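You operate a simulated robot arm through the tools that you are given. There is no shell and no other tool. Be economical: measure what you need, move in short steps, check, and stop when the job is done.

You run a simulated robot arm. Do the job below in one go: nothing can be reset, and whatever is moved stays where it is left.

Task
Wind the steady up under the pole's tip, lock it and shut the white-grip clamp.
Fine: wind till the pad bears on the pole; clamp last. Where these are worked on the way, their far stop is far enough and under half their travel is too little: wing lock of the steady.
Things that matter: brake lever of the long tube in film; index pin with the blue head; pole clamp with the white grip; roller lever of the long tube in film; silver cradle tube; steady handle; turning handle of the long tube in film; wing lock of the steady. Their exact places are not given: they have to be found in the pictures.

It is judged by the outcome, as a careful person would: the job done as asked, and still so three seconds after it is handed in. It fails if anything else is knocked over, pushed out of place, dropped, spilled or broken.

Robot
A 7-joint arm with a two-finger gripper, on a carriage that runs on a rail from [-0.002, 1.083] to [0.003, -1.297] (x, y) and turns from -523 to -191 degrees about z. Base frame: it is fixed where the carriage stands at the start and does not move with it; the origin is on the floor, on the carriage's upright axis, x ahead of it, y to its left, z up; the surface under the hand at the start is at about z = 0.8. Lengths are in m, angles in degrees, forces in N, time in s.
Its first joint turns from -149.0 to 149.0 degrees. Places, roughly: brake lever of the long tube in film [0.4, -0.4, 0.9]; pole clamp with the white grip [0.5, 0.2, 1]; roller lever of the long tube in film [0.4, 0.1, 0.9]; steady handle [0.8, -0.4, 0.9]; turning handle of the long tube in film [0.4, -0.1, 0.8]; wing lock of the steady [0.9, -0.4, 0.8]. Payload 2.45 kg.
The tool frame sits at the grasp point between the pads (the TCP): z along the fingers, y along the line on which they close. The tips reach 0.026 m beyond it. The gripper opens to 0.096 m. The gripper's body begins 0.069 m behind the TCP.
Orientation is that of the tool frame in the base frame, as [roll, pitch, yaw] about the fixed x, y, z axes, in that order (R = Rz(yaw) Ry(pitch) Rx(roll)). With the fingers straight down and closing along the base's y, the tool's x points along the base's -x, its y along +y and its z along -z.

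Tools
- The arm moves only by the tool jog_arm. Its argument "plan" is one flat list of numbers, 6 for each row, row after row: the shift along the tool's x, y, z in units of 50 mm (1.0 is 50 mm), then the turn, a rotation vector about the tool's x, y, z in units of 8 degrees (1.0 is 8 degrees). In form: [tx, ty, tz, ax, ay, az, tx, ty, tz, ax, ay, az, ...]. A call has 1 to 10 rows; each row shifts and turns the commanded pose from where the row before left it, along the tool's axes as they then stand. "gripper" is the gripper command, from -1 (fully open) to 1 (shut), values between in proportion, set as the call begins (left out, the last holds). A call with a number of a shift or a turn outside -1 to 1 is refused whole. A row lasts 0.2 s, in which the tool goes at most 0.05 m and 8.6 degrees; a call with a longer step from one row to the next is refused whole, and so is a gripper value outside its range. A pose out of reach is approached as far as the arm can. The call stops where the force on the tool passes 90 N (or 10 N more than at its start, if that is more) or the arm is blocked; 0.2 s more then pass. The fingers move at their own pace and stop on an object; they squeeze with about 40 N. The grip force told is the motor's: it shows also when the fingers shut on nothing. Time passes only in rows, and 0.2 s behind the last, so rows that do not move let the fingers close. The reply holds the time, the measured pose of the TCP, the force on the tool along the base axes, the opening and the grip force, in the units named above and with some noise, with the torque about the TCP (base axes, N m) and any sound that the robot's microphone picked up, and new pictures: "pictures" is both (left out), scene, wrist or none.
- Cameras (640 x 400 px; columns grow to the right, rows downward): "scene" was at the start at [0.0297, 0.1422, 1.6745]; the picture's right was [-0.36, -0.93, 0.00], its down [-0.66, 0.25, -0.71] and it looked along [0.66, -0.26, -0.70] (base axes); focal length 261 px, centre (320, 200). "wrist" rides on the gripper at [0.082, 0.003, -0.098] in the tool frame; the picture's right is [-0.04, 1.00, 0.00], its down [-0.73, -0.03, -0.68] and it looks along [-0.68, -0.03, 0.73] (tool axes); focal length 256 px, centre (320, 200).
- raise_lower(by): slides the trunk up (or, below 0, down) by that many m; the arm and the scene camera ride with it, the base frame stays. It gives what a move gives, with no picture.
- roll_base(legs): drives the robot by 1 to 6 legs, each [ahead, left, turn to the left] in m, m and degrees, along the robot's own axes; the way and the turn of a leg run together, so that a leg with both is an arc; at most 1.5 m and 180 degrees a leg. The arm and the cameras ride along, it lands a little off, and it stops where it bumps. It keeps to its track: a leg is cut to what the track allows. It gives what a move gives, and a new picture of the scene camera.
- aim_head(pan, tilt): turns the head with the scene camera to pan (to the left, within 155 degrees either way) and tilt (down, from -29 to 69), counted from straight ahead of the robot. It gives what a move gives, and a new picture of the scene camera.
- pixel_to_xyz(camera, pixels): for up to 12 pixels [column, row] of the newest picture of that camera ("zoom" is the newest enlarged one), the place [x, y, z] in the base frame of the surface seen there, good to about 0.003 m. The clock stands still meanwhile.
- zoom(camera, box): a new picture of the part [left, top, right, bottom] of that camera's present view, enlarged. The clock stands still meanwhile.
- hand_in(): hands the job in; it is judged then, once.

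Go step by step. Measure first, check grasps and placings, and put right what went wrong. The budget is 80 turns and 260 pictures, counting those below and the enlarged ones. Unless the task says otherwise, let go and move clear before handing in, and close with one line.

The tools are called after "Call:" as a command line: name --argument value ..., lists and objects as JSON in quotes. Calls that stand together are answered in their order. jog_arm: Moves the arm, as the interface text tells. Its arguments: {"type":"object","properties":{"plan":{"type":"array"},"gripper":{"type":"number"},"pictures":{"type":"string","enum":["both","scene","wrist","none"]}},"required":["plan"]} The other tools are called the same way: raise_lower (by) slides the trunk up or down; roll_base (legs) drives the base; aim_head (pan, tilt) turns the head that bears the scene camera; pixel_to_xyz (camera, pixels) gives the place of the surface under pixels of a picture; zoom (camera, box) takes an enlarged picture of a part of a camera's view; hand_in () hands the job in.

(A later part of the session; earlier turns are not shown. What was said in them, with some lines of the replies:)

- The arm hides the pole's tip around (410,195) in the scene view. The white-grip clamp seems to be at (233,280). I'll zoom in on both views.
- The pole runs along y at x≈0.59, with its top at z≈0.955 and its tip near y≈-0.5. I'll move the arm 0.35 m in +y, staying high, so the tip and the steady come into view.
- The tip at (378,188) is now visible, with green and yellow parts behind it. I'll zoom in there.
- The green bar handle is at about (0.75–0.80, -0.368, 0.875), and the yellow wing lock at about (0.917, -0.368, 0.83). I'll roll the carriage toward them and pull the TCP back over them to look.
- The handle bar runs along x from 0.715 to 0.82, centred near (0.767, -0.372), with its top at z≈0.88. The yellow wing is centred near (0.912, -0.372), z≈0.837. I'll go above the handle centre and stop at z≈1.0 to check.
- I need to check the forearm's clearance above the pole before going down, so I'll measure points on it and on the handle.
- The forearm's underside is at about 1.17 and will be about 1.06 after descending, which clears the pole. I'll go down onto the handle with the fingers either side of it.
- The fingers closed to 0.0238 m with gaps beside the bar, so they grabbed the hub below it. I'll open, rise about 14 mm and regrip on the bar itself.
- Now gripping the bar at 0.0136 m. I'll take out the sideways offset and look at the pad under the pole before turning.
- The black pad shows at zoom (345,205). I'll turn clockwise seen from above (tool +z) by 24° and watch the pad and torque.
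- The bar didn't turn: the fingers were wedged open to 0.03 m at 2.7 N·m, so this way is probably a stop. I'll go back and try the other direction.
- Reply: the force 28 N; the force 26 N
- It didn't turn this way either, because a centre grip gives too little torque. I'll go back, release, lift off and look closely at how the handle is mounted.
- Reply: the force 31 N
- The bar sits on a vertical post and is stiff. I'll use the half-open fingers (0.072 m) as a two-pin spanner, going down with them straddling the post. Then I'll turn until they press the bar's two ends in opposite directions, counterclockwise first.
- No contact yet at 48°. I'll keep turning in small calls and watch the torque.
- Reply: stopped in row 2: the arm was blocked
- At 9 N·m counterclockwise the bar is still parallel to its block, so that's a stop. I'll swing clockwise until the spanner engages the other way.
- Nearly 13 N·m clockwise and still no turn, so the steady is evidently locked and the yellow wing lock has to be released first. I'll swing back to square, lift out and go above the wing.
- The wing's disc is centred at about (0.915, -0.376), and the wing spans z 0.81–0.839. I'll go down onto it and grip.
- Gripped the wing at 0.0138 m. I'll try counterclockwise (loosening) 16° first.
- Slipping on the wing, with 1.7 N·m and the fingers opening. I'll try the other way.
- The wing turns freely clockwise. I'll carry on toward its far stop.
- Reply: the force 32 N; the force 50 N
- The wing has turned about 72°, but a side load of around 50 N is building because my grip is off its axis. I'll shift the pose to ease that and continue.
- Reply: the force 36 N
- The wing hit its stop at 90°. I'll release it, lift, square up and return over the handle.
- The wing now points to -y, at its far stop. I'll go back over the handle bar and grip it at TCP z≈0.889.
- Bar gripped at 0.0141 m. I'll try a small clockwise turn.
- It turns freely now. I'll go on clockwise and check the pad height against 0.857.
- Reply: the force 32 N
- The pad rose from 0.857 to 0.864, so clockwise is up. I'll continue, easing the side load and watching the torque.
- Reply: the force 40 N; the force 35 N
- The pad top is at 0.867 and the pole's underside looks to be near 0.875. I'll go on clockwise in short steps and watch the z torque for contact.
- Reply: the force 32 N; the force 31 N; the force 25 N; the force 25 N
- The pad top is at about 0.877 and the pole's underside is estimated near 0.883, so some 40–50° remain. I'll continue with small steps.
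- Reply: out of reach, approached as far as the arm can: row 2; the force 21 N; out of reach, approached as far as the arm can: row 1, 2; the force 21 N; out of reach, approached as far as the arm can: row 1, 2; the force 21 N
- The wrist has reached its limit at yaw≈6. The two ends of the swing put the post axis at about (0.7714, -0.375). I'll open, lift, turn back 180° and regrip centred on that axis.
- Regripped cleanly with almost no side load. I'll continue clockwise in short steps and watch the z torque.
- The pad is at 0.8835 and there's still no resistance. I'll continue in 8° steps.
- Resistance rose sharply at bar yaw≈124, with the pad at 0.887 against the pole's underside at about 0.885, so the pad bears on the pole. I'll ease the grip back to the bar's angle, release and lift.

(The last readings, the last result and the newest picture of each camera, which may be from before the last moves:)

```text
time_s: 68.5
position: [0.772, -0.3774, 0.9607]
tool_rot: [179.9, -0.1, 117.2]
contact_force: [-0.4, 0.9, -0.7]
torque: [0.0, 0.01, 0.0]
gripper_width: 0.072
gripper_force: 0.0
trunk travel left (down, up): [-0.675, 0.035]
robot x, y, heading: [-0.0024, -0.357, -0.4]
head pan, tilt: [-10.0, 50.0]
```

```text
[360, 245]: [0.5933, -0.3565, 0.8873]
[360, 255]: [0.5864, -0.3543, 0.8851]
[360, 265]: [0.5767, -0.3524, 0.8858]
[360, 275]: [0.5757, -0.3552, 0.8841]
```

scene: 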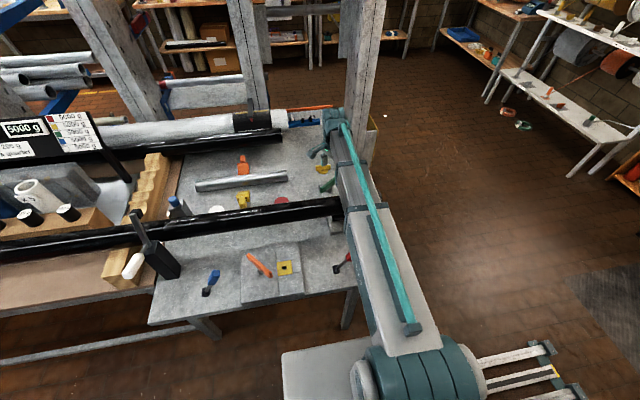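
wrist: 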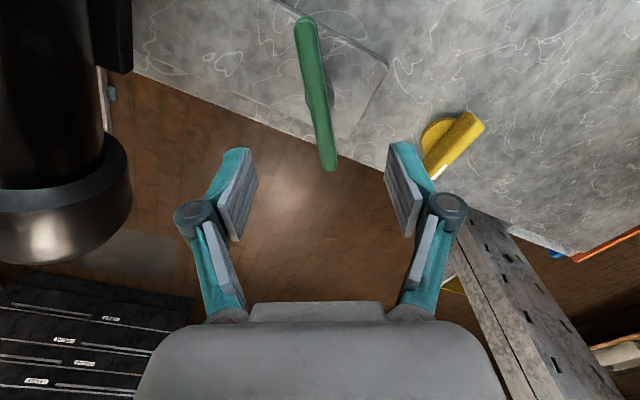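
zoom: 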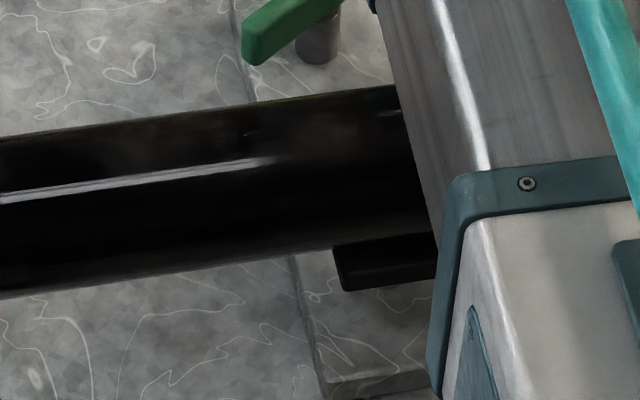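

The pad stays at about 0.886, touching the pole, and the bar hasn't backed off. Next I'll grip the wing at yaw 90 about its axis at roughly (0.918, -0.376) and turn it back 90° to lock.

Call:
jog_arm --plan '[0, 0, 0, 0, 0, 1, 0, 0, 0, 0, 0, 1, 0, 0, 0, 0, 0, 1, 0, 0, 0, 0, 0, 0.4, 0.03, 0.8, 0, 0, 0, 0, 0, 0.8, 0, 0, 0, 0, 0, 0.8, 0, 0, 0, 0, 0, 0.52, 0, 0, 0, 0, 0, 0, 0, 0, 0, 0]' --pictures "wrist"

Call:
pixel_to_xyz --camera "wrist" --pixels '[[320, 100], [320, 70], [320, 130], [300, 90]]'

```text
time_s: 70.5
position: [0.9177, -0.3737, 0.9596]
tool_rot: [-180.0, -0.2, 89.9]
contact_force: [-0.5, 0.2, -0.5]
torque: [0.0, 0.04, 0.0]
gripper_width: 0.0719
gripper_force: 0.1
trunk travel left (down, up): [-0.675, 0.035]
robot x, y, heading: [0.0031, -0.3522, -0.2]
head pan, tilt: [-10.0, 50.0]
```

wrist: 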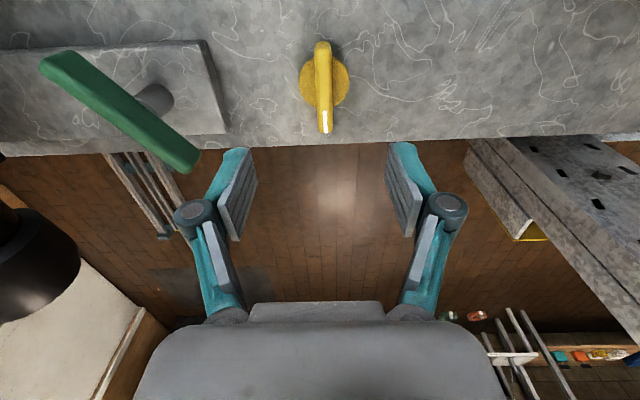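

```text
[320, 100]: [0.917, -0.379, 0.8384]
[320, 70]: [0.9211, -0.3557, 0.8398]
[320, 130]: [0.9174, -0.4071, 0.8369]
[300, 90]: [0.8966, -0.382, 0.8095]
```

Call:
jog_arm --plan '[-0.05, 0, 0.8, 0, 0, 0, 0, 0, 0.8, 0, 0, 0, 0, 0, 0.77, 0, 0, 0, 0, 0, 0, 0, 0, 0]' --pictures "none"

Call:
jog_arm --plan '[0, 0, 0, 0, 0, 0, 0, 0, 0, 0, 0, 0, 0, 0, 0, 0, 0, 0]' --gripper 1 --pictures "wrist"

Call:
jog_arm --plan '[0, 0, 0, 0, 0, -0.8, 0, 0, 0, 0, 0, -0.8, 0, 0, 0, 0, 0, -0.8]' --pictures "wrist"

```text
time_s: 71.5
position: [0.9186, -0.3784, 0.8423]
tool_rot: [-180.0, -0.3, 89.9]
contact_force: [0.1, 0.6, -1.1]
torque: [-0.03, 0.0, 0.0]
gripper_width: 0.0721
gripper_force: 0.1
trunk travel left (down, up): [-0.675, 0.035]
robot x, y, heading: [0.0014, -0.3544, -0.2]
head pan, tilt: [-10.0, 50.0]
```

```text
time_s: 72.3
position: [0.9206, -0.3791, 0.8411]
tool_rot: [179.9, -0.3, 89.9]
contact_force: [17.4, -1.2, 2.2]
torque: [0.08, -0.5, 0.14]
gripper_width: 0.0141
gripper_force: 40.4
trunk travel left (down, up): [-0.675, 0.035]
robot x, y, heading: [-0.0009, -0.3577, -0.2]
head pan, tilt: [-10.0, 50.0]
```

wrist: 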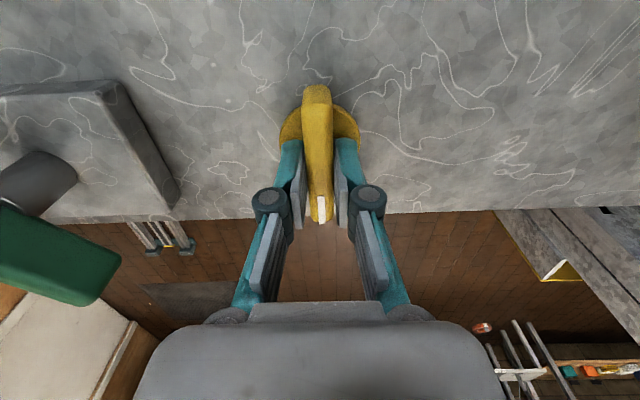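

```text
time_s: 73.1
position: [0.9204, -0.3784, 0.8424]
tool_rot: [179.4, 0.0, 109.2]
contact_force: [32.9, -2.7, 11.6]
torque: [0.92, -0.48, -0.12]
gripper_width: 0.0139
gripper_force: 40.3
trunk travel left (down, up): [-0.675, 0.035]
robot x, y, heading: [-0.0023, -0.3584, -0.2]
head pan, tilt: [-10.0, 50.0]
```

wrist: 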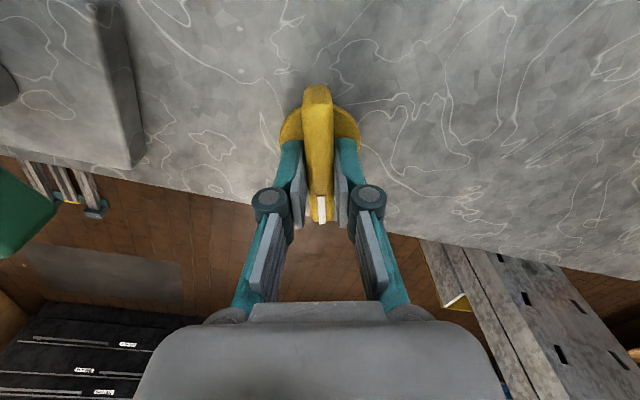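

The wing turns with the gripper. I'll ease the +x load and continue.

Call:
jog_arm --plan '[-0.03, 0.08, 0, 0, 0, -0.6, 0, 0, 0, 0, 0, -0.9, 0, 0, 0, 0, 0, -0.9]' --pictures "none"

Call:
jog_arm --plan '[0, 0, 0, 0, 0, -0.9, 0, 0, 0, 0, 0, -0.9, 0, 0, 0, 0, 0, -0.9]' --pictures "wrist"

```text
time_s: 73.9
position: [0.9226, -0.3785, 0.8416]
tool_rot: [179.7, -0.1, 128.4]
contact_force: [20.7, -3.6, 12.9]
torque: [0.08, -0.41, -0.03]
gripper_width: 0.0141
gripper_force: 40.3
trunk travel left (down, up): [-0.675, 0.035]
robot x, y, heading: [0.0001, -0.3552, -0.4]
head pan, tilt: [-10.0, 50.0]
```

```text
time_s: 74.7
position: [0.9233, -0.3766, 0.8409]
tool_rot: [179.6, 0.3, 150.0]
contact_force: [25.1, -2.9, 17.2]
torque: [0.25, -0.09, -0.05]
gripper_width: 0.0137
gripper_force: 40.2
trunk travel left (down, up): [-0.675, 0.035]
robot x, y, heading: [-0.0008, -0.3563, -0.2]
head pan, tilt: [-10.0, 50.0]
```

wrist: 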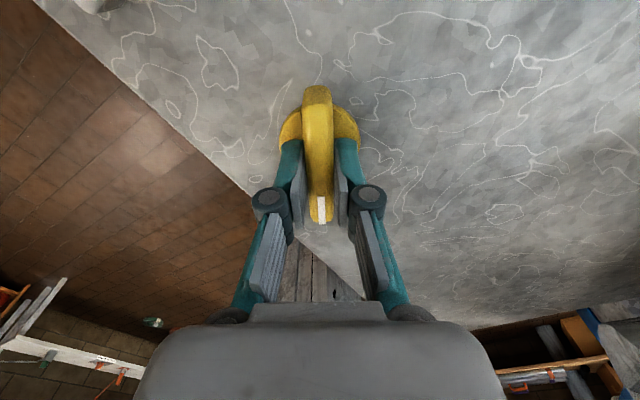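

Call:
jog_arm --plan '[-0.06, 0.03, -0.03, 0, 0, -0.9, 0, 0, 0, 0, 0, -0.9, 0, 0, 0, 0, 0, -0.9]' --pictures "none"

Call:
jog_arm --plan '[0, 0, 0, 0, 0, -0.8, 0, 0, 0, 0, 0, -0.8, 0, 0, 0, 0, 0, -0.4]' --pictures "wrist"

```text
time_s: 75.5
position: [0.9236, -0.3763, 0.8415]
tool_rot: [179.8, -0.2, 171.6]
contact_force: [4.8, 3.6, -1.2]
torque: [-0.07, -1.31, 0.06]
gripper_width: 0.0137
gripper_force: 40.4
trunk travel left (down, up): [-0.675, 0.035]
robot x, y, heading: [-0.001, -0.3564, -0.2]
head pan, tilt: [-10.0, 50.0]
```

```text
time_s: 76.3
position: [0.9246, -0.376, 0.8425]
tool_rot: [179.7, -0.2, -172.5]
contact_force: [-0.3, 11.4, -8.7]
torque: [0.29, 0.39, -1.32]
gripper_width: 0.0167
gripper_force: 42.7
trunk travel left (down, up): [-0.675, 0.035]
robot x, y, heading: [0.0007, -0.3592, -0.0]
head pan, tilt: [-10.0, 50.0]
```

wrist: 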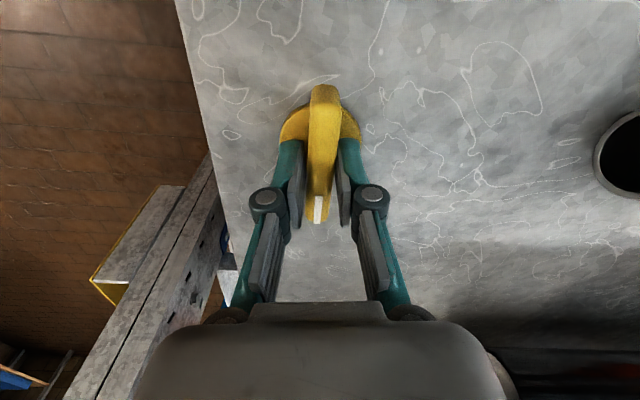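

The wing is at its locked stop (yaw 180, 1.3 N·m). I'll release, rise well clear and then look at the white-grip clamp.

Call:
jog_arm --plan '[0, 0, 0, 0, 0, 0.9, 0, 0, 0, 0, 0, 0]' --pictures "none"

Call:
jog_arm --plan '[0, 0, 0, 0, 0, 0, 0, 0, 0, 0, 0, 0, 0, 0, 0, 0, 0, 0, 0, 0, -0.9, 0, 0, 0, 0, 0, -0.9, 0, 0, 0, 0, 0, -0.9, 0, 0, 0, 0, 0, -0.9, 0, 0, 0, 0, 0, -0.9, 0, 0, 0, 0, 0, -0.9, 0, 0, 0, 0, 0, -0.9, 0, 0, 0]' --gripper -0.5 --pictures "wrist"

Call:
aim_head --pan 45 --tilt 45

Call:
zoom --camera "wrist" --box '[220, 0, 420, 140]'

```text
time_s: 76.9
position: [0.9238, -0.3753, 0.8425]
tool_rot: [179.8, -0.1, -179.7]
contact_force: [-8.4, 13.9, -14.6]
torque: [0.31, -0.01, -0.09]
gripper_width: 0.0138
gripper_force: 40.2
trunk travel left (down, up): [-0.675, 0.035]
robot x, y, heading: [0.0035, -0.3542, -0.6]
head pan, tilt: [-10.0, 50.0]
```

```text
time_s: 79.1
position: [0.9228, -0.3779, 1.1586]
tool_rot: [179.8, -0.1, -179.7]
contact_force: [0.2, 0.1, -0.2]
torque: [0.03, 0.02, 0.01]
gripper_width: 0.0718
gripper_force: 0.0
trunk travel left (down, up): [-0.675, 0.035]
robot x, y, heading: [0.005, -0.3543, -0.4]
head pan, tilt: [-10.0, 50.0]
```

wrist: 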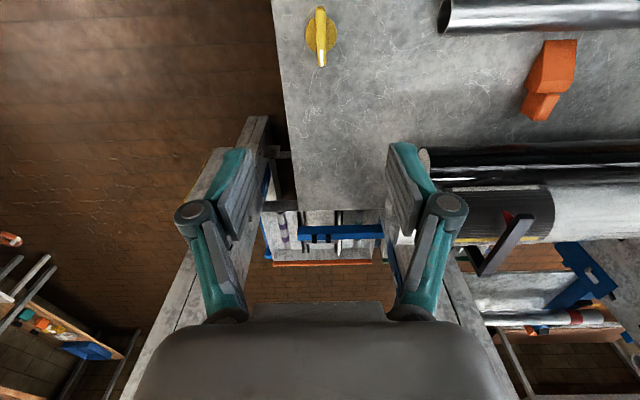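

```text
time_s: 80.3
position: [0.9247, -0.3781, 1.1571]
tool_rot: [179.7, 0.0, -179.7]
contact_force: [-0.4, 0.5, -0.3]
torque: [0.01, 0.0, 0.01]
gripper_width: 0.0721
gripper_force: 0.0
trunk travel left (down, up): [-0.675, 0.035]
robot x, y, heading: [0.0004, -0.3544, -0.5]
head pan, tilt: [45.0, 45.0]
```

scene: 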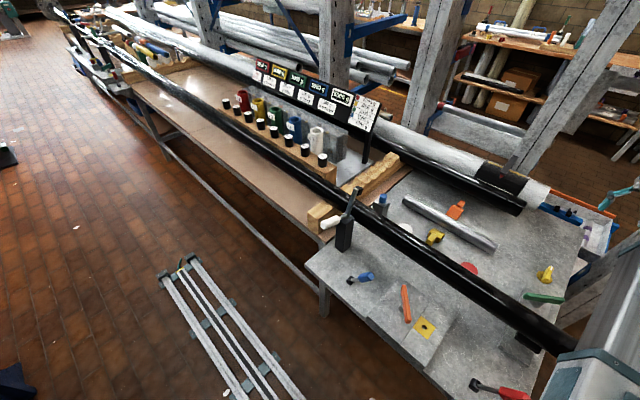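

```text
2.86 times, centred on (320, 70) of wrist
```

zoom: 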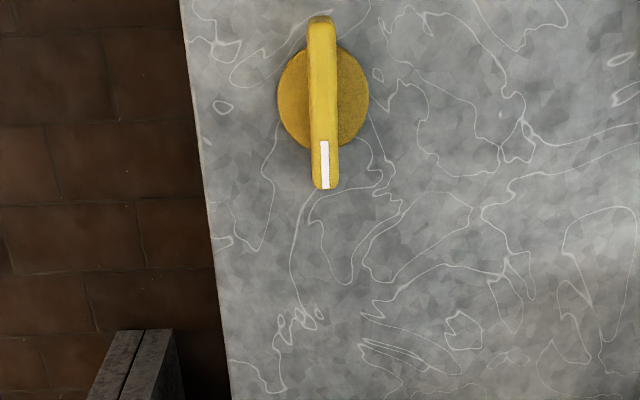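

Lock is set. Now I'll zoom in on the clamp at (345,225) of the new scene view.

Call:
zoom --camera "scene" --box '[300, 170, 420, 270]'

Call:
pixel_to_xyz --camera "zoom" --pixels '[[145, 285], [165, 275], [125, 285], [205, 260], [250, 200], [275, 120], [290, 90], [220, 320], [260, 310], [240, 360], [310, 200], [370, 190]]'

```text
4.00 times, centred on (360, 220) of scene
```

zoom: 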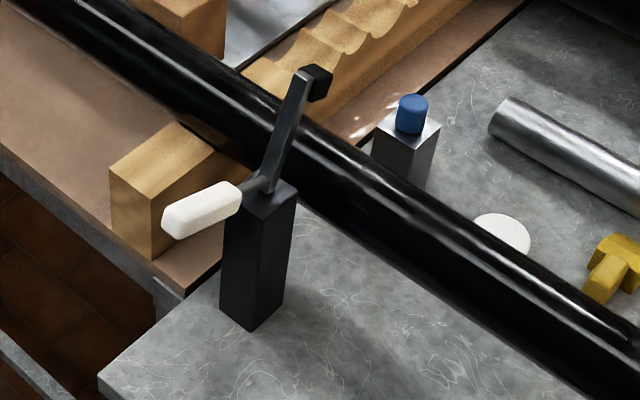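

```text
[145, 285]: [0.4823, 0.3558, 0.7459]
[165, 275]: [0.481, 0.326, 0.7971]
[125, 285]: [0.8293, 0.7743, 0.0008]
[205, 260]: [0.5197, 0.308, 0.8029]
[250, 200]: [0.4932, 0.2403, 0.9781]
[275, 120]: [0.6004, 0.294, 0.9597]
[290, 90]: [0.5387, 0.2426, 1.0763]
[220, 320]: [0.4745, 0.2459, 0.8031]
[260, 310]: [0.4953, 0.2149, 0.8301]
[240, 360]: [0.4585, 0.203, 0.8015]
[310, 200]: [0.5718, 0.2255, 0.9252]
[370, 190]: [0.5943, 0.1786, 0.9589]
```

Call:
pixel_to_xyz --camera "zoom" --pixels '[[175, 222], [200, 207], [232, 195], [250, 185], [268, 178], [283, 140], [296, 100], [318, 82], [305, 75], [275, 195], [255, 215], [290, 200]]'

Call:
zoom --camera "scene" --box '[315, 180, 375, 220]'

```text
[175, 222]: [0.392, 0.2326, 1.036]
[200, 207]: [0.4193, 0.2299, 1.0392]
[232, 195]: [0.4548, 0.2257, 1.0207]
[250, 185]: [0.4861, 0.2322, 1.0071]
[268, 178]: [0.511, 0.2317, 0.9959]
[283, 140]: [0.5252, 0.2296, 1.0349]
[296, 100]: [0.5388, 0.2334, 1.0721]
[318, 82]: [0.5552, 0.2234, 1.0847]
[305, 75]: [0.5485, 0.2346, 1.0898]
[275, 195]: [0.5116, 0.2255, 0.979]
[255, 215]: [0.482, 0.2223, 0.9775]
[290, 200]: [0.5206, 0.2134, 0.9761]
```

```text
10.00 times, centred on (345, 200) of scene
```

zoom: 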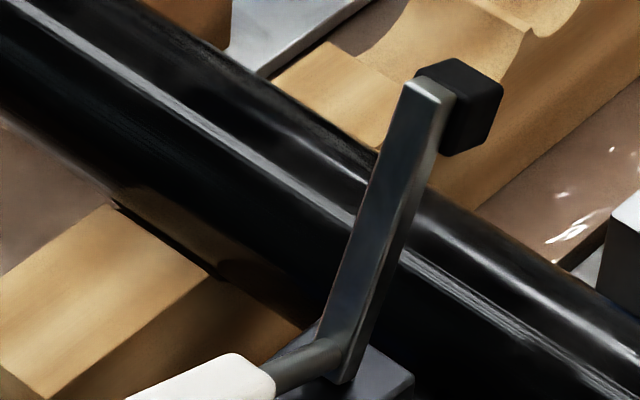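

The clamp lever pivots at about (0.515, 0.23, 0.985). Its jaw arm points up to (0.55, 1.09) and the white grip sits at about (0.42, 0.23, 1.03) toward -x, so lifting the grip up and over swings the jaw down onto the pole. I'll bring the arm above the grip, staying high.

Call:
jog_arm --plan '[0, 0, -0.9, 0, 0, 0, 0.598, 0.718, 0, 0, 0, 0, 0.598, 0.718, 0, 0, 0, 0, 0.598, 0.718, 0, 0, 0, 0, 0.598, 0.718, 0, 0, 0, 0, 0.598, 0.718, 0, 0, 0, 0, 0.598, 0.718, 0, 0, 0, 0, 0.598, 0.718, 0, 0, 0, 0, 0.598, 0.718, 0, 0, 0, 0, 0, 0, 0, 0, 0, 0]' --pictures "none"

Call:
jog_arm --plan '[0.598, 0.718, 0, 0, 0, 0, 0.598, 0.718, 0, 0, 0, 0, 0.598, 0.718, 0, 0, 0, 0, 0.598, 0.718, 0, 0, 0, 0, 0.598, 0.718, 0, 0, 0, 0, 0.598, 0.718, 0, 0, 0, 0, 0.598, 0.718, 0, 0, 0, 0, 0.598, 0.718, 0, 0, 0, 0, 0, 0, 0, 0, 0, 0]' --pictures "both"

```text
time_s: 82.5
position: [0.6833, -0.0911, 1.2044]
tool_rot: [179.7, 0.0, -179.8]
contact_force: [-1.1, 0.0, 0.2]
torque: [0.02, 0.01, 0.0]
gripper_width: 0.072
gripper_force: 0.1
trunk travel left (down, up): [-0.675, 0.035]
robot x, y, heading: [0.0024, -0.3601, 0.1]
head pan, tilt: [45.0, 45.0]
```

```text
time_s: 84.5
position: [0.4443, 0.1934, 1.2045]
tool_rot: [179.8, -0.1, -179.8]
contact_force: [0.3, -0.8, 0.9]
torque: [-0.01, 0.0, -0.02]
gripper_width: 0.0721
gripper_force: 0.1
trunk travel left (down, up): [-0.675, 0.035]
robot x, y, heading: [0.0025, -0.3552, -0.1]
head pan, tilt: [45.0, 45.0]
```

scene: 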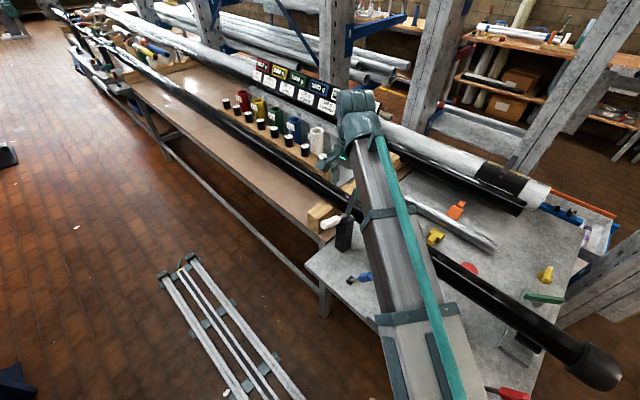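
wrist: 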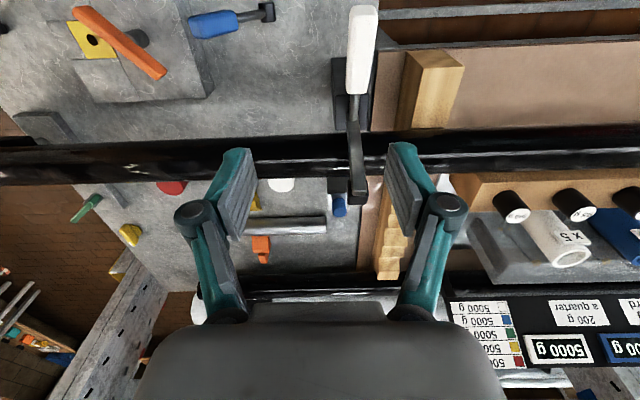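

Call:
pixel_to_xyz --camera "wrist" --pixels '[[362, 12], [360, 40], [358, 75], [358, 88], [355, 110], [356, 150], [357, 185], [349, 50], [371, 50]]'

Call:
zoom --camera "wrist" --box '[280, 0, 440, 220]'

Call:
zoom --camera "scene" --box '[460, 290, 620, 400]'

```text
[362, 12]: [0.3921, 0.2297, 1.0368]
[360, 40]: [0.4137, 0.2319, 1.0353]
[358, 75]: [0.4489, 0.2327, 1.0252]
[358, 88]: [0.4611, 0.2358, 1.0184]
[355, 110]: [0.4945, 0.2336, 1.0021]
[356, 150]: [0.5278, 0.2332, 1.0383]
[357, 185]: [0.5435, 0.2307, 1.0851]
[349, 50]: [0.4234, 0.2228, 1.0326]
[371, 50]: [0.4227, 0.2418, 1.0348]
```

```text
1.82 times, centred on (360, 110) of wrist
```

zoom: 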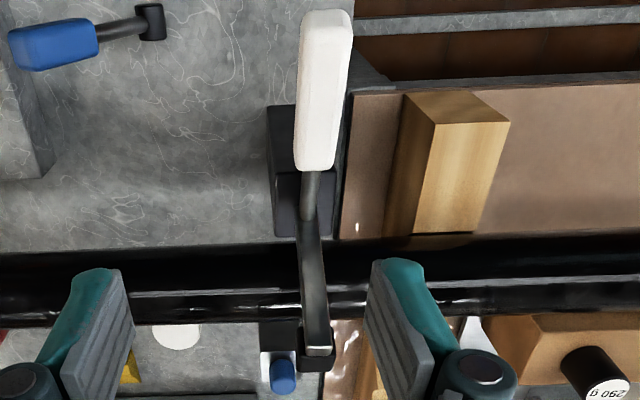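

```text
3.64 times, centred on (540, 345) of scene
```

zoom: 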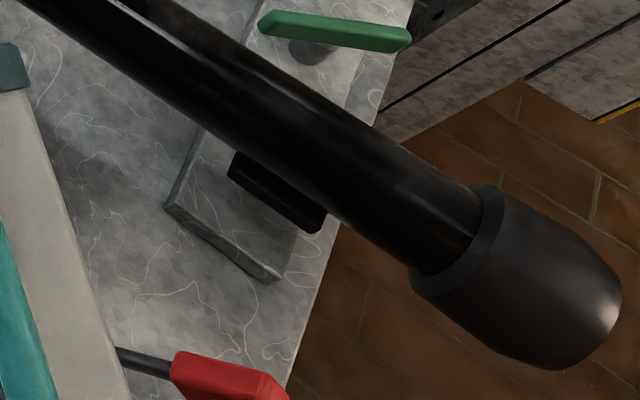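

The steady's pad is up against the pole. The white grip spans x 0.385–0.463 at y≈0.232, so I'll come down with the fingers either side at (0.42, 0.232, 1.02) and close on it.

Call:
jog_arm --plan '[0.486, 0.77, 0, 0, 0, 0, 0, 0, 0.8, 0, 0, 0, 0, 0, 0.8, 0, 0, 0, 0, 0, 0.8, 0, 0, 0, 0, 0, 0, 0, 0, 0]' --pictures "wrist"

```text
time_s: 85.8
position: [0.4188, 0.2332, 1.0855]
tool_rot: [179.8, 0.0, -179.8]
contact_force: [0.3, -0.1, 0.0]
torque: [0.05, 0.02, 0.0]
gripper_width: 0.072
gripper_force: 0.0
trunk travel left (down, up): [-0.675, 0.035]
robot x, y, heading: [0.0011, -0.3543, -0.3]
head pan, tilt: [45.0, 45.0]
```

wrist: 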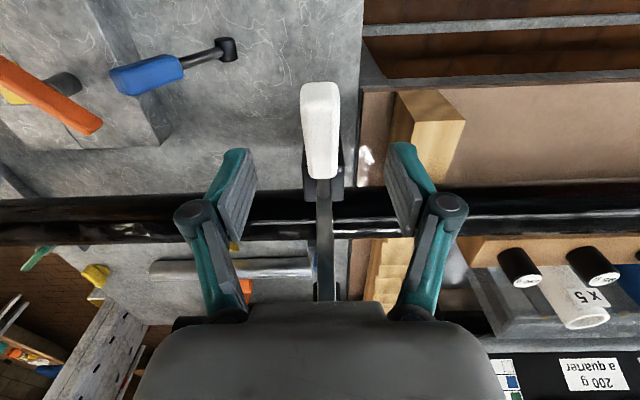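

Call:
jog_arm --plan '[0, 0, 0.7, 0, 0, 0, 0, 0, 0.58, 0, 0, 0, 0, 0, 0, 0, 0, 0]' --pictures "none"

Call:
jog_arm --plan '[0, 0, 0, 0, 0, 0, 0, 0, 0, 0, 0, 0, 0, 0, 0, 0, 0, 0]' --gripper 1 --pictures "both"

```text
time_s: 86.5
position: [0.4188, 0.2327, 1.0227]
tool_rot: [179.8, 0.0, -179.7]
contact_force: [0.7, -0.3, 0.6]
torque: [-0.01, -0.04, 0.0]
gripper_width: 0.0717
gripper_force: 0.1
trunk travel left (down, up): [-0.675, 0.035]
robot x, y, heading: [-0.0009, -0.3504, -0.3]
head pan, tilt: [45.0, 45.0]
```

```text
time_s: 87.3
position: [0.4181, 0.2327, 1.0232]
tool_rot: [179.7, 0.0, -179.6]
contact_force: [-0.9, 3.2, 0.5]
torque: [0.03, 0.02, 0.06]
gripper_width: 0.0228
gripper_force: 45.3
trunk travel left (down, up): [-0.675, 0.035]
robot x, y, heading: [0.0032, -0.3512, -0.5]
head pan, tilt: [45.0, 45.0]
```

scene: 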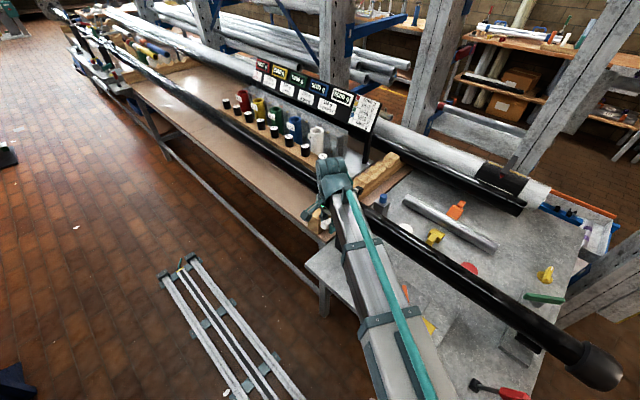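
wrist: 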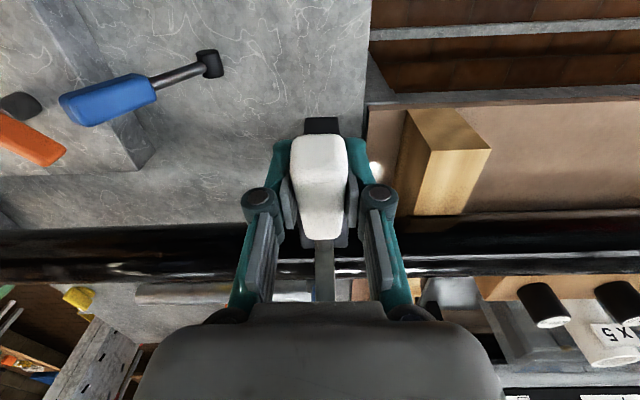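

Gripped the white handle at 0.0228 m. I'll lift it along the arc about the pivot, letting it swivel in the pads, starting with 20°.

Call:
jog_arm --plan '[-0.148, 0, -0.326, 0, 0, 0, -0.194, 0, -0.274, 0, 0, 0]' --pictures "wrist"

```text
time_s: 88.0
position: [0.4341, 0.2337, 1.0514]
tool_rot: [179.9, -0.3, -179.5]
contact_force: [-17.4, 0.1, -10.7]
torque: [0.03, 1.77, 0.0]
gripper_width: 0.0237
gripper_force: 45.2
trunk travel left (down, up): [-0.675, 0.035]
robot x, y, heading: [-0.0023, -0.3533, -0.0]
head pan, tilt: [45.0, 45.0]
```

wrist: 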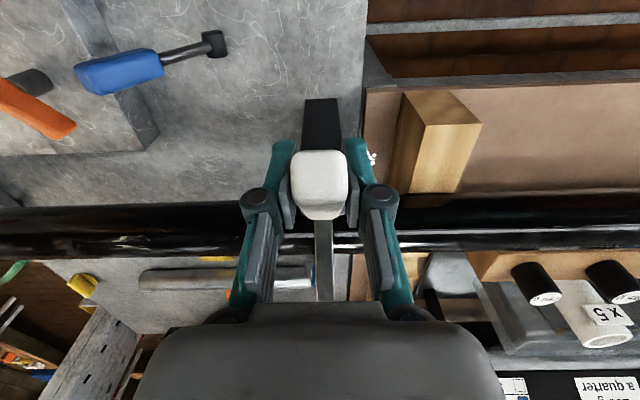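

The handle follows. Continuing the arc.

Call:
jog_arm --plan '[-0.238, 0, -0.238, 0, 0, 0, -0.274, 0, -0.194, 0, 0, 0]' --pictures "wrist"

Call:
pixel_to_xyz --camera "wrist" --pixels '[[320, 180], [320, 200], [323, 280], [325, 260]]'

```text
time_s: 88.5
position: [0.4587, 0.2337, 1.074]
tool_rot: [179.7, -0.2, -179.5]
contact_force: [-20.1, 3.5, 1.9]
torque: [0.09, 1.61, -0.1]
gripper_width: 0.024
gripper_force: 45.0
trunk travel left (down, up): [-0.675, 0.035]
robot x, y, heading: [0.0013, -0.358, -0.3]
head pan, tilt: [45.0, 45.0]
```

wrist: 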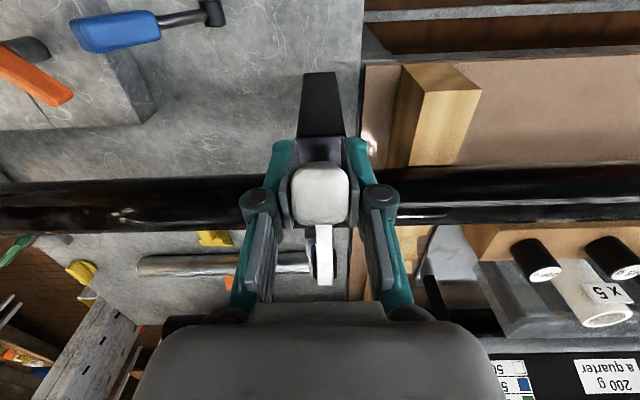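

```text
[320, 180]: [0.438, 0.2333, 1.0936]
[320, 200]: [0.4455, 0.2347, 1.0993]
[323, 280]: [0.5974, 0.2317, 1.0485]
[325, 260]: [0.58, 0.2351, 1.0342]
```

Call:
jog_arm --plan '[-0.306, 0, -0.142, 0, 0, 0, -0.324, 0, -0.086, 0, 0, 0]' --pictures "none"

Call:
jog_arm --plan '[-0.336, 0, -0.03, 0, 0, 0]' --pictures "both"

Call:
zoom --camera "scene" --box '[290, 150, 430, 260]'

```text
time_s: 89.2
position: [0.4957, 0.2339, 1.085]
tool_rot: [179.5, 0.3, -179.8]
contact_force: [4.0, 10.3, 13.7]
torque: [0.32, 1.07, 0.1]
gripper_width: 0.0239
gripper_force: 44.7
trunk travel left (down, up): [-0.675, 0.035]
robot x, y, heading: [0.0026, -0.3577, -0.3]
head pan, tilt: [45.0, 45.0]
```

```text
time_s: 89.5
position: [0.505, 0.2335, 1.085]
tool_rot: [179.9, -0.2, -179.6]
contact_force: [-20.6, 4.8, 3.7]
torque: [0.1, 0.79, -0.4]
gripper_width: 0.0233
gripper_force: 45.2
trunk travel left (down, up): [-0.675, 0.035]
robot x, y, heading: [-0.001, -0.3559, -0.3]
head pan, tilt: [45.0, 45.0]
```

scene: 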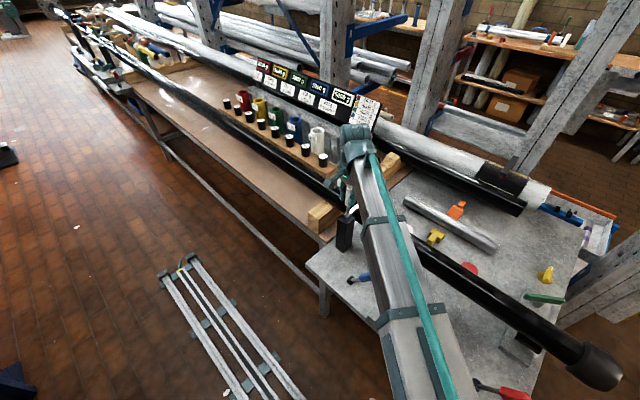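
wrist: 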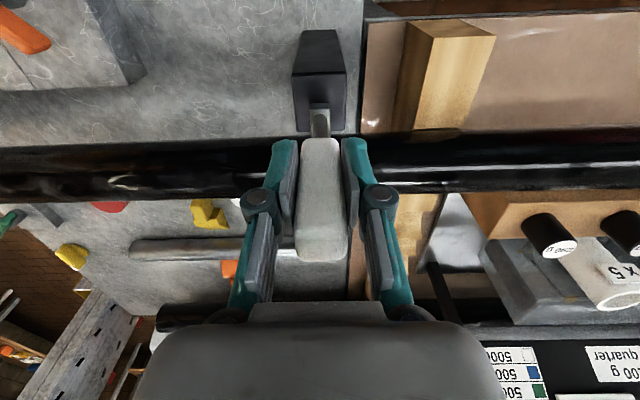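

```text
3.64 times, centred on (360, 205) of scene
```

zoom: 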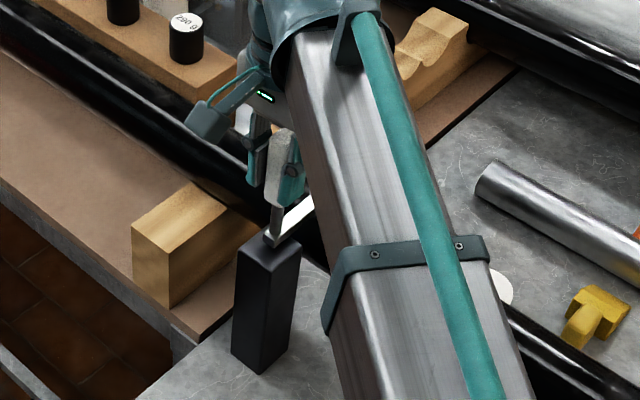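

The jaw arm is nearly horizontal over the pole. I'll keep pushing in small steps until the force rises.

Call:
jog_arm --plan '[-0.25, 0, 0.01, 0, 0, 0]' --pictures "none"

Call:
jog_arm --plan '[-0.25, 0, 0.04, 0, 0, 0]' --pictures "wrist"

Call:
pixel_to_xyz --camera "wrist" --pixels '[[320, 245], [320, 200], [320, 150], [320, 120], [320, 90]]'

```text
time_s: 90.0
position: [0.5161, 0.2332, 1.0853]
tool_rot: [179.7, -0.4, -179.4]
contact_force: [-36.9, 2.1, 0.6]
torque: [0.07, 0.86, -0.38]
gripper_width: 0.0234
gripper_force: 45.0
trunk travel left (down, up): [-0.675, 0.035]
robot x, y, heading: [0.0017, -0.3533, -0.3]
head pan, tilt: [45.0, 45.0]
```

```text
time_s: 90.3
position: [0.5301, 0.2348, 1.0841]
tool_rot: [179.7, -0.3, -179.5]
contact_force: [-35.5, 1.6, 3.7]
torque: [0.07, 1.04, -0.08]
gripper_width: 0.0236
gripper_force: 45.1
trunk travel left (down, up): [-0.675, 0.035]
robot x, y, heading: [-0.0009, -0.3568, -0.3]
head pan, tilt: [45.0, 45.0]
```

wrist: 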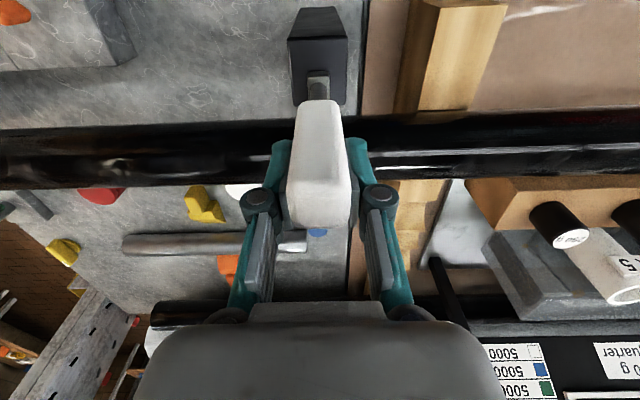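

```text
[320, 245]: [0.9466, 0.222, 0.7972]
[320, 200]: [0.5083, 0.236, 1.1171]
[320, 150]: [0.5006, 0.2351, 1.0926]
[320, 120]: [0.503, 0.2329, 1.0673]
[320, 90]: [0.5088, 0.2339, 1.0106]
```

Call:
jog_arm --plan '[-0.2, 0, 0.05, 0, 0, 0]' --pictures "none"

Call:
jog_arm --plan '[-0.2, 0, 0.05, 0, 0, 0]' --pictures "both"

Call:
zoom --camera "scene" --box '[320, 170, 390, 230]'

```text
time_s: 90.8
position: [0.5538, 0.2312, 1.0795]
tool_rot: [179.8, 0.2, 179.8]
contact_force: [1.4, -0.1, 0.0]
torque: [0.02, 0.09, 0.04]
gripper_width: 0.0002
gripper_force: 28.2
trunk travel left (down, up): [-0.675, 0.035]
robot x, y, heading: [0.002, -0.3543, -0.5]
head pan, tilt: [45.0, 45.0]
```

```text
time_s: 91.2
position: [0.5578, 0.2335, 1.0764]
tool_rot: [179.9, 0.0, -179.8]
contact_force: [0.3, 0.3, -0.1]
torque: [-0.03, 0.03, -0.01]
gripper_width: 0.0004
gripper_force: 28.9
trunk travel left (down, up): [-0.675, 0.035]
robot x, y, heading: [0.0001, -0.3567, -0.2]
head pan, tilt: [45.0, 45.0]
```

scene: 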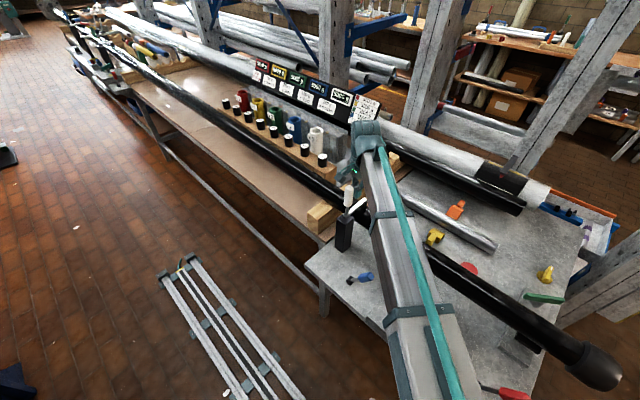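
wrist: 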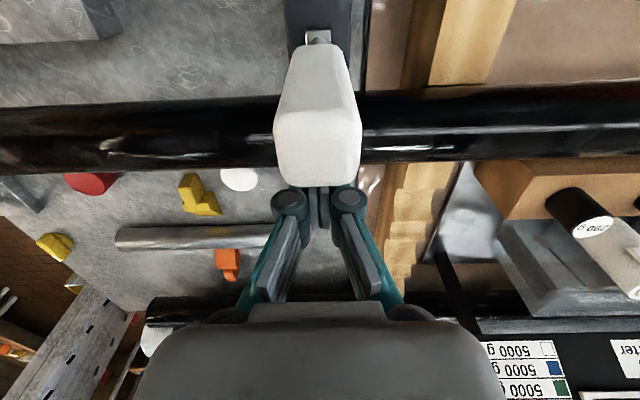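

```text
6.67 times, centred on (355, 200) of scene
```

zoom: 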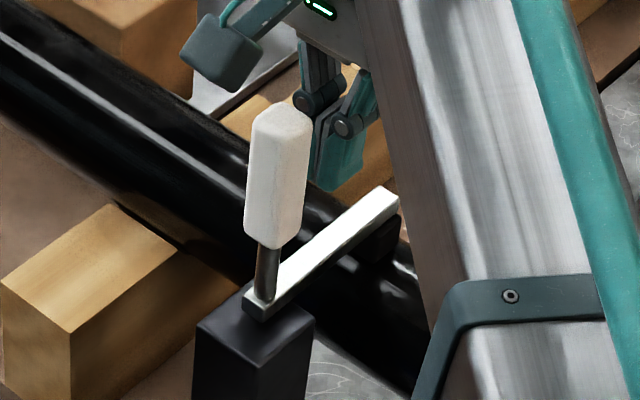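

The fingers slid off because the handle stopped near vertical, with the jaw horizontal over the pole. I'll measure whether the jaw pad is down on the pole.

Call:
pixel_to_xyz --camera "zoom" --pixels '[[280, 120], [275, 230], [268, 280], [260, 300], [300, 270], [350, 232], [385, 200], [385, 240], [398, 265], [340, 265], [375, 250], [285, 110]]'

Call:
jog_arm --plan '[0, 0, -0.9, 0, 0, 0, 0, 0, -0.9, 0, 0, 0, 0.6, -0.8, -0.5, 0, 0, 0, 0, -0.9, 0, 0, 0, 0, 0, -0.9, 0, 0, 0, 0]' --pictures "both"

Call:
zoom --camera "scene" --box '[320, 170, 390, 230]'

```text
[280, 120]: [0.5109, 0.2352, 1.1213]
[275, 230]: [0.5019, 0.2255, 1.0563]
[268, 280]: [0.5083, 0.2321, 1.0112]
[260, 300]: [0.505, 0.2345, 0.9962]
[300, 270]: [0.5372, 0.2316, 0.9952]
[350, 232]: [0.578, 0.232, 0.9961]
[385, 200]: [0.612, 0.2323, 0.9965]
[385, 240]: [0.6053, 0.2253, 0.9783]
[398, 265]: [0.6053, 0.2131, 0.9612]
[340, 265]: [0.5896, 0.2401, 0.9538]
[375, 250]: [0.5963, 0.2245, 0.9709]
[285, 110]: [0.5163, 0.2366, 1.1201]
```

```text
refused: row 3 steps farther than a row can; nothing moved
```

```text
6.67 times, centred on (355, 200) of scene
```

zoom: 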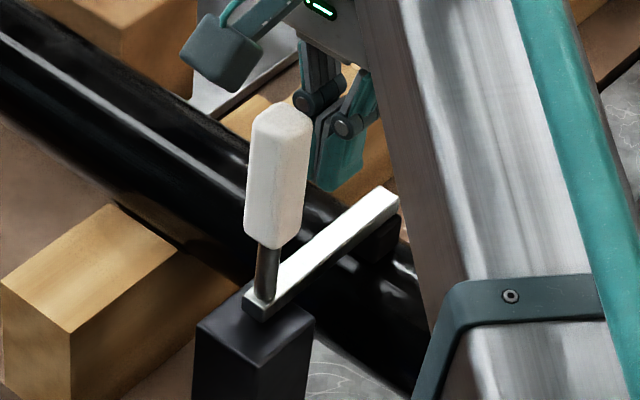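

The jaw's top edge is level at z≈0.996, with the pad at about 0.96 on the pole's top at 0.958. To be sure, I'll lift, go behind the handle and give it a firm, limited push toward shut with closed fingers.

Call:
jog_arm --plan '[0, 0, -0.9, 0, 0, 0, 0, 0, -0.9, 0, 0, 0, 0, 0, -0.7, 0, 0, 0, 0.9, 0, 0, 0, 0, 0, 0.9, 0, 0, 0, 0, 0, 0.8, 0, 0, 0, 0, 0, 0, 0, 0, 0, 0, 0]' --pictures "both"

Call:
zoom --camera "wrist" --box '[250, 60, 410, 200]'

```text
time_s: 92.8
position: [0.4241, 0.2324, 1.2042]
tool_rot: [179.9, -0.1, -179.8]
contact_force: [-1.0, 0.6, -0.4]
torque: [0.0, 0.0, 0.0]
gripper_width: 0.0001
gripper_force: 28.2
trunk travel left (down, up): [-0.675, 0.035]
robot x, y, heading: [0.002, -0.3561, -0.3]
head pan, tilt: [45.0, 45.0]
```

scene: 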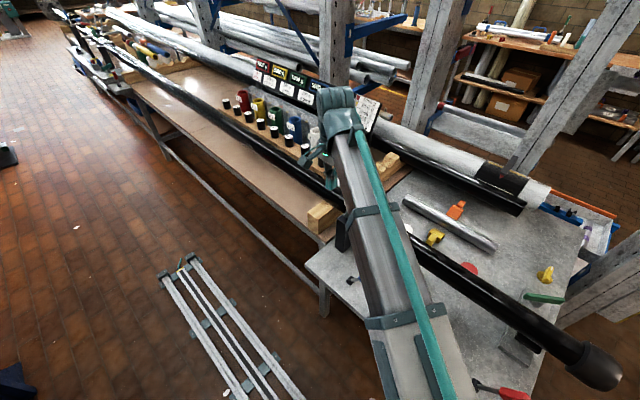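
wrist: 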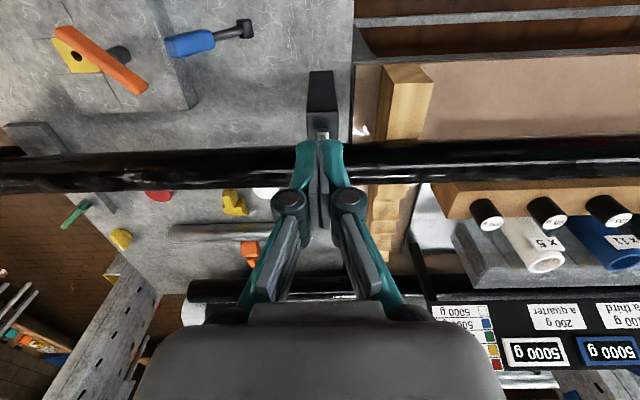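

```text
2.86 times, centred on (330, 130) of wrist
```

zoom: 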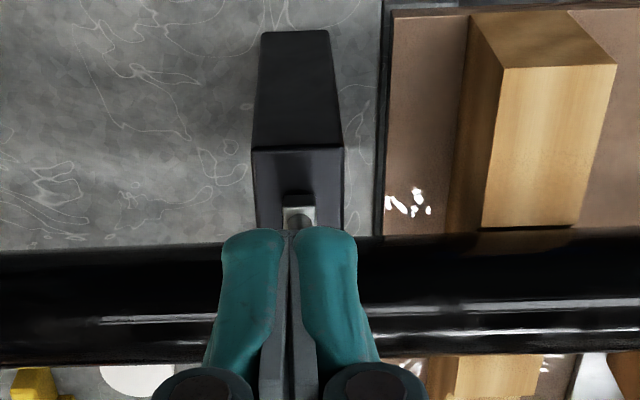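

Call:
jog_arm --plan '[0, 0, 0.9, 0, 0, 0, 0, 0, 0.95, 0, 0, 0, -0.9, 0, 0, 0, 0, 0, 0, 0, 0, 0, 0, 0]' --pictures "none"

Call:
jog_arm --plan '[-0.2, 0, 0, 0, 0, 0, -0.2, 0, 0, 0, 0, 0]' --pictures "none"

Call:
jog_arm --plan '[-0.12, 0, 0, 0, 0, 0]' --pictures "wrist"

```text
time_s: 93.8
position: [0.4683, 0.2323, 1.1091]
tool_rot: [179.8, 0.0, -179.8]
contact_force: [0.0, -0.2, 0.5]
torque: [0.01, 0.0, 0.02]
gripper_width: 0.0
gripper_force: 28.5
trunk travel left (down, up): [-0.675, 0.035]
robot x, y, heading: [0.0014, -0.3564, -0.2]
head pan, tilt: [45.0, 45.0]
```

```text
time_s: 94.3
position: [0.4891, 0.2337, 1.1089]
tool_rot: [179.8, -0.1, -179.7]
contact_force: [0.3, 0.5, 0.2]
torque: [0.02, -0.01, 0.0]
gripper_width: 0.0001
gripper_force: 28.8
trunk travel left (down, up): [-0.675, 0.035]
robot x, y, heading: [0.0044, -0.3548, -0.3]
head pan, tilt: [45.0, 45.0]
```

```text
time_s: 94.8
position: [0.4898, 0.2321, 1.1105]
tool_rot: [179.9, -0.1, -179.6]
contact_force: [-20.2, -2.1, -4.6]
torque: [0.04, 0.01, -0.07]
gripper_width: 0.0061
gripper_force: 28.7
trunk travel left (down, up): [-0.675, 0.035]
robot x, y, heading: [-0.0005, -0.3563, -0.1]
head pan, tilt: [45.0, 45.0]
```

wrist: 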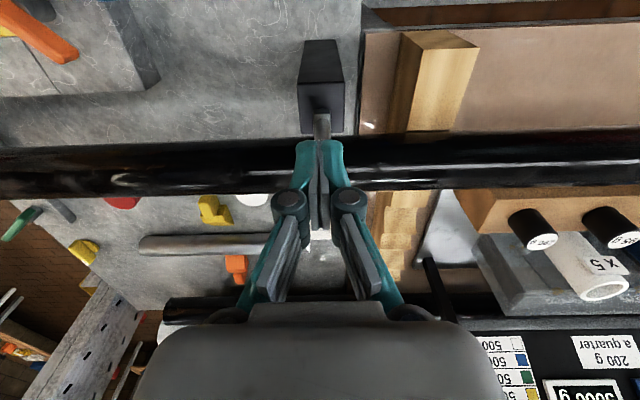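

Contact at x≈0.49. I'll push a little more to see whether it yields.

Call:
jog_arm --plan '[-0.15, 0, 0, 0, 0, 0]' --pictures "none"

Call:
jog_arm --plan '[-0.15, 0, 0, 0, 0, 0]' --pictures "wrist"

```text
time_s: 95.2
position: [0.4912, 0.2331, 1.1104]
tool_rot: [-179.9, -0.7, -179.2]
contact_force: [-56.9, -6.4, -19.9]
torque: [0.35, -0.08, -0.25]
gripper_width: 0.0057
gripper_force: 28.4
trunk travel left (down, up): [-0.675, 0.035]
robot x, y, heading: [-0.0013, -0.3555, -0.2]
head pan, tilt: [45.0, 45.0]
```

```text
time_s: 95.6
position: [0.4902, 0.2322, 1.1097]
tool_rot: [-179.9, -1.9, -178.7]
contact_force: [-24.3, 0.8, 2.2]
torque: [0.32, -0.22, -0.07]
gripper_width: 0.006
gripper_force: 27.9
trunk travel left (down, up): [-0.675, 0.035]
robot x, y, heading: [0.0022, -0.3537, 0.0]
head pan, tilt: [45.0, 45.0]
stopped in row 1: the force on the tool passed its limit at 93 N (the readings are from after the stop); the commanded pose is now the measured one
```

wrist: 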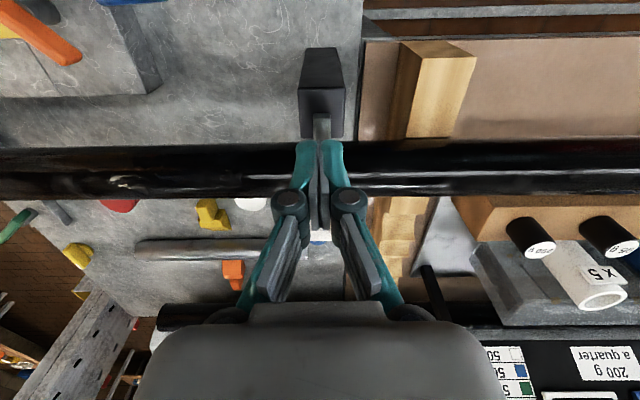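

The handle stood firm at 93 N, so the clamp is fully shut. I'll back off and up, then do a last visual check.

Call:
jog_arm --plan '[0.8, 0, 0, 0, 0, 0, 0.4, 0, -0.6, 0, 0, 0, 0, 0, -0.9, 0, 0, 0, 0, 0, -0.6, 0, 0, 0, 0, -0.9, 0, 0, 0, 0, 0, -0.9, 0, 0, 0, 0, 0, -0.9, 0, 0, 0, 0, 0, -0.9, 0, 0, 0, 0, 0, -0.9, 0, 0, 0, 0, 0, 0, 0, 0, 0, 0]' --gripper -0.5 --pictures "both"

Call:
zoom --camera "scene" --box '[310, 150, 410, 250]'

Call:
zoom --camera "scene" --box '[460, 250, 640, 400]'

Call:
pixel_to_xyz --camera "scene" --pixels '[[531, 346], [525, 341], [535, 350]]'

```text
time_s: 97.8
position: [0.4506, 0.0112, 1.1987]
tool_rot: [179.8, -1.3, -179.0]
contact_force: [0.4, -0.2, -0.8]
torque: [0.03, -0.01, -0.01]
gripper_width: 0.0719
gripper_force: 0.0
out of reach, approached as far as the arm can: row 8, 9
trunk travel left (down, up): [-0.675, 0.035]
robot x, y, heading: [-0.0015, -0.3572, 0.0]
head pan, tilt: [45.0, 45.0]
```

scene: 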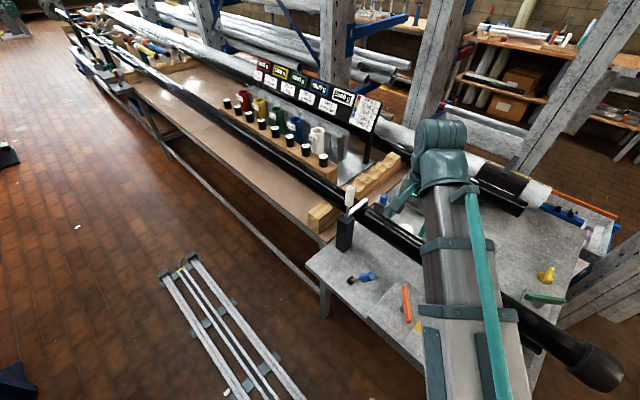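
wrist: 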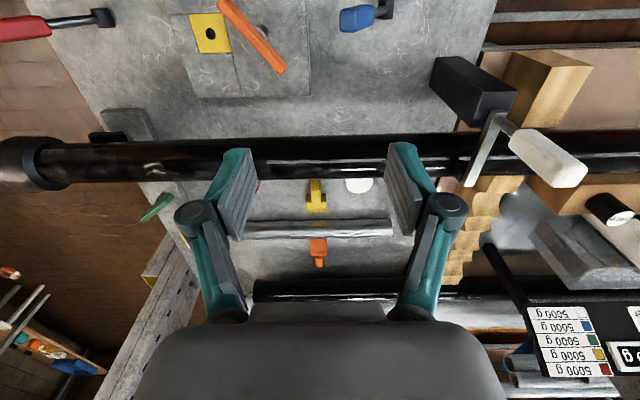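

```text
4.00 times, centred on (360, 200) of scene
```

zoom: 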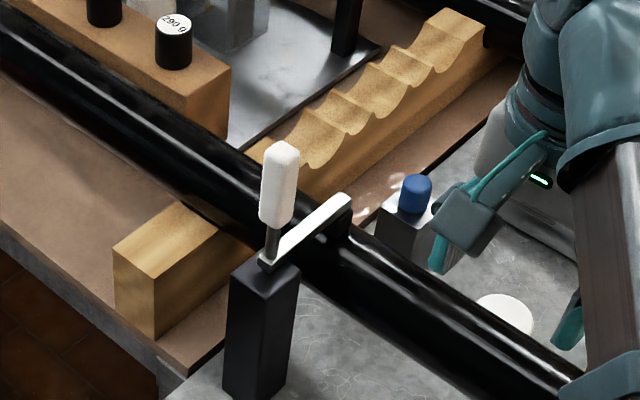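

```text
2.67 times, centred on (550, 325) of scene
```

zoom: 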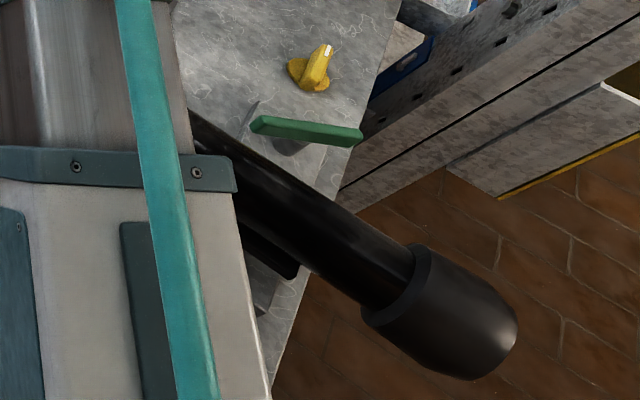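

```text
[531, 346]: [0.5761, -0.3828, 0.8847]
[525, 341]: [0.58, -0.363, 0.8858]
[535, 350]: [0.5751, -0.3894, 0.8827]
```

The pad is at 0.885 against the pole, the wing lock is back at its locked stop, the clamp jaw is down on the pole, and the arm is clear. Handing in.

Call:
hand_in

```text
The job is handed in.
```

The steady is wound up until its pad bears on the pole. The wing lock is back at its locked stop; I had to release it first because the handle would not turn. The white-grip clamp was shut last and held firm under a 93 N push.
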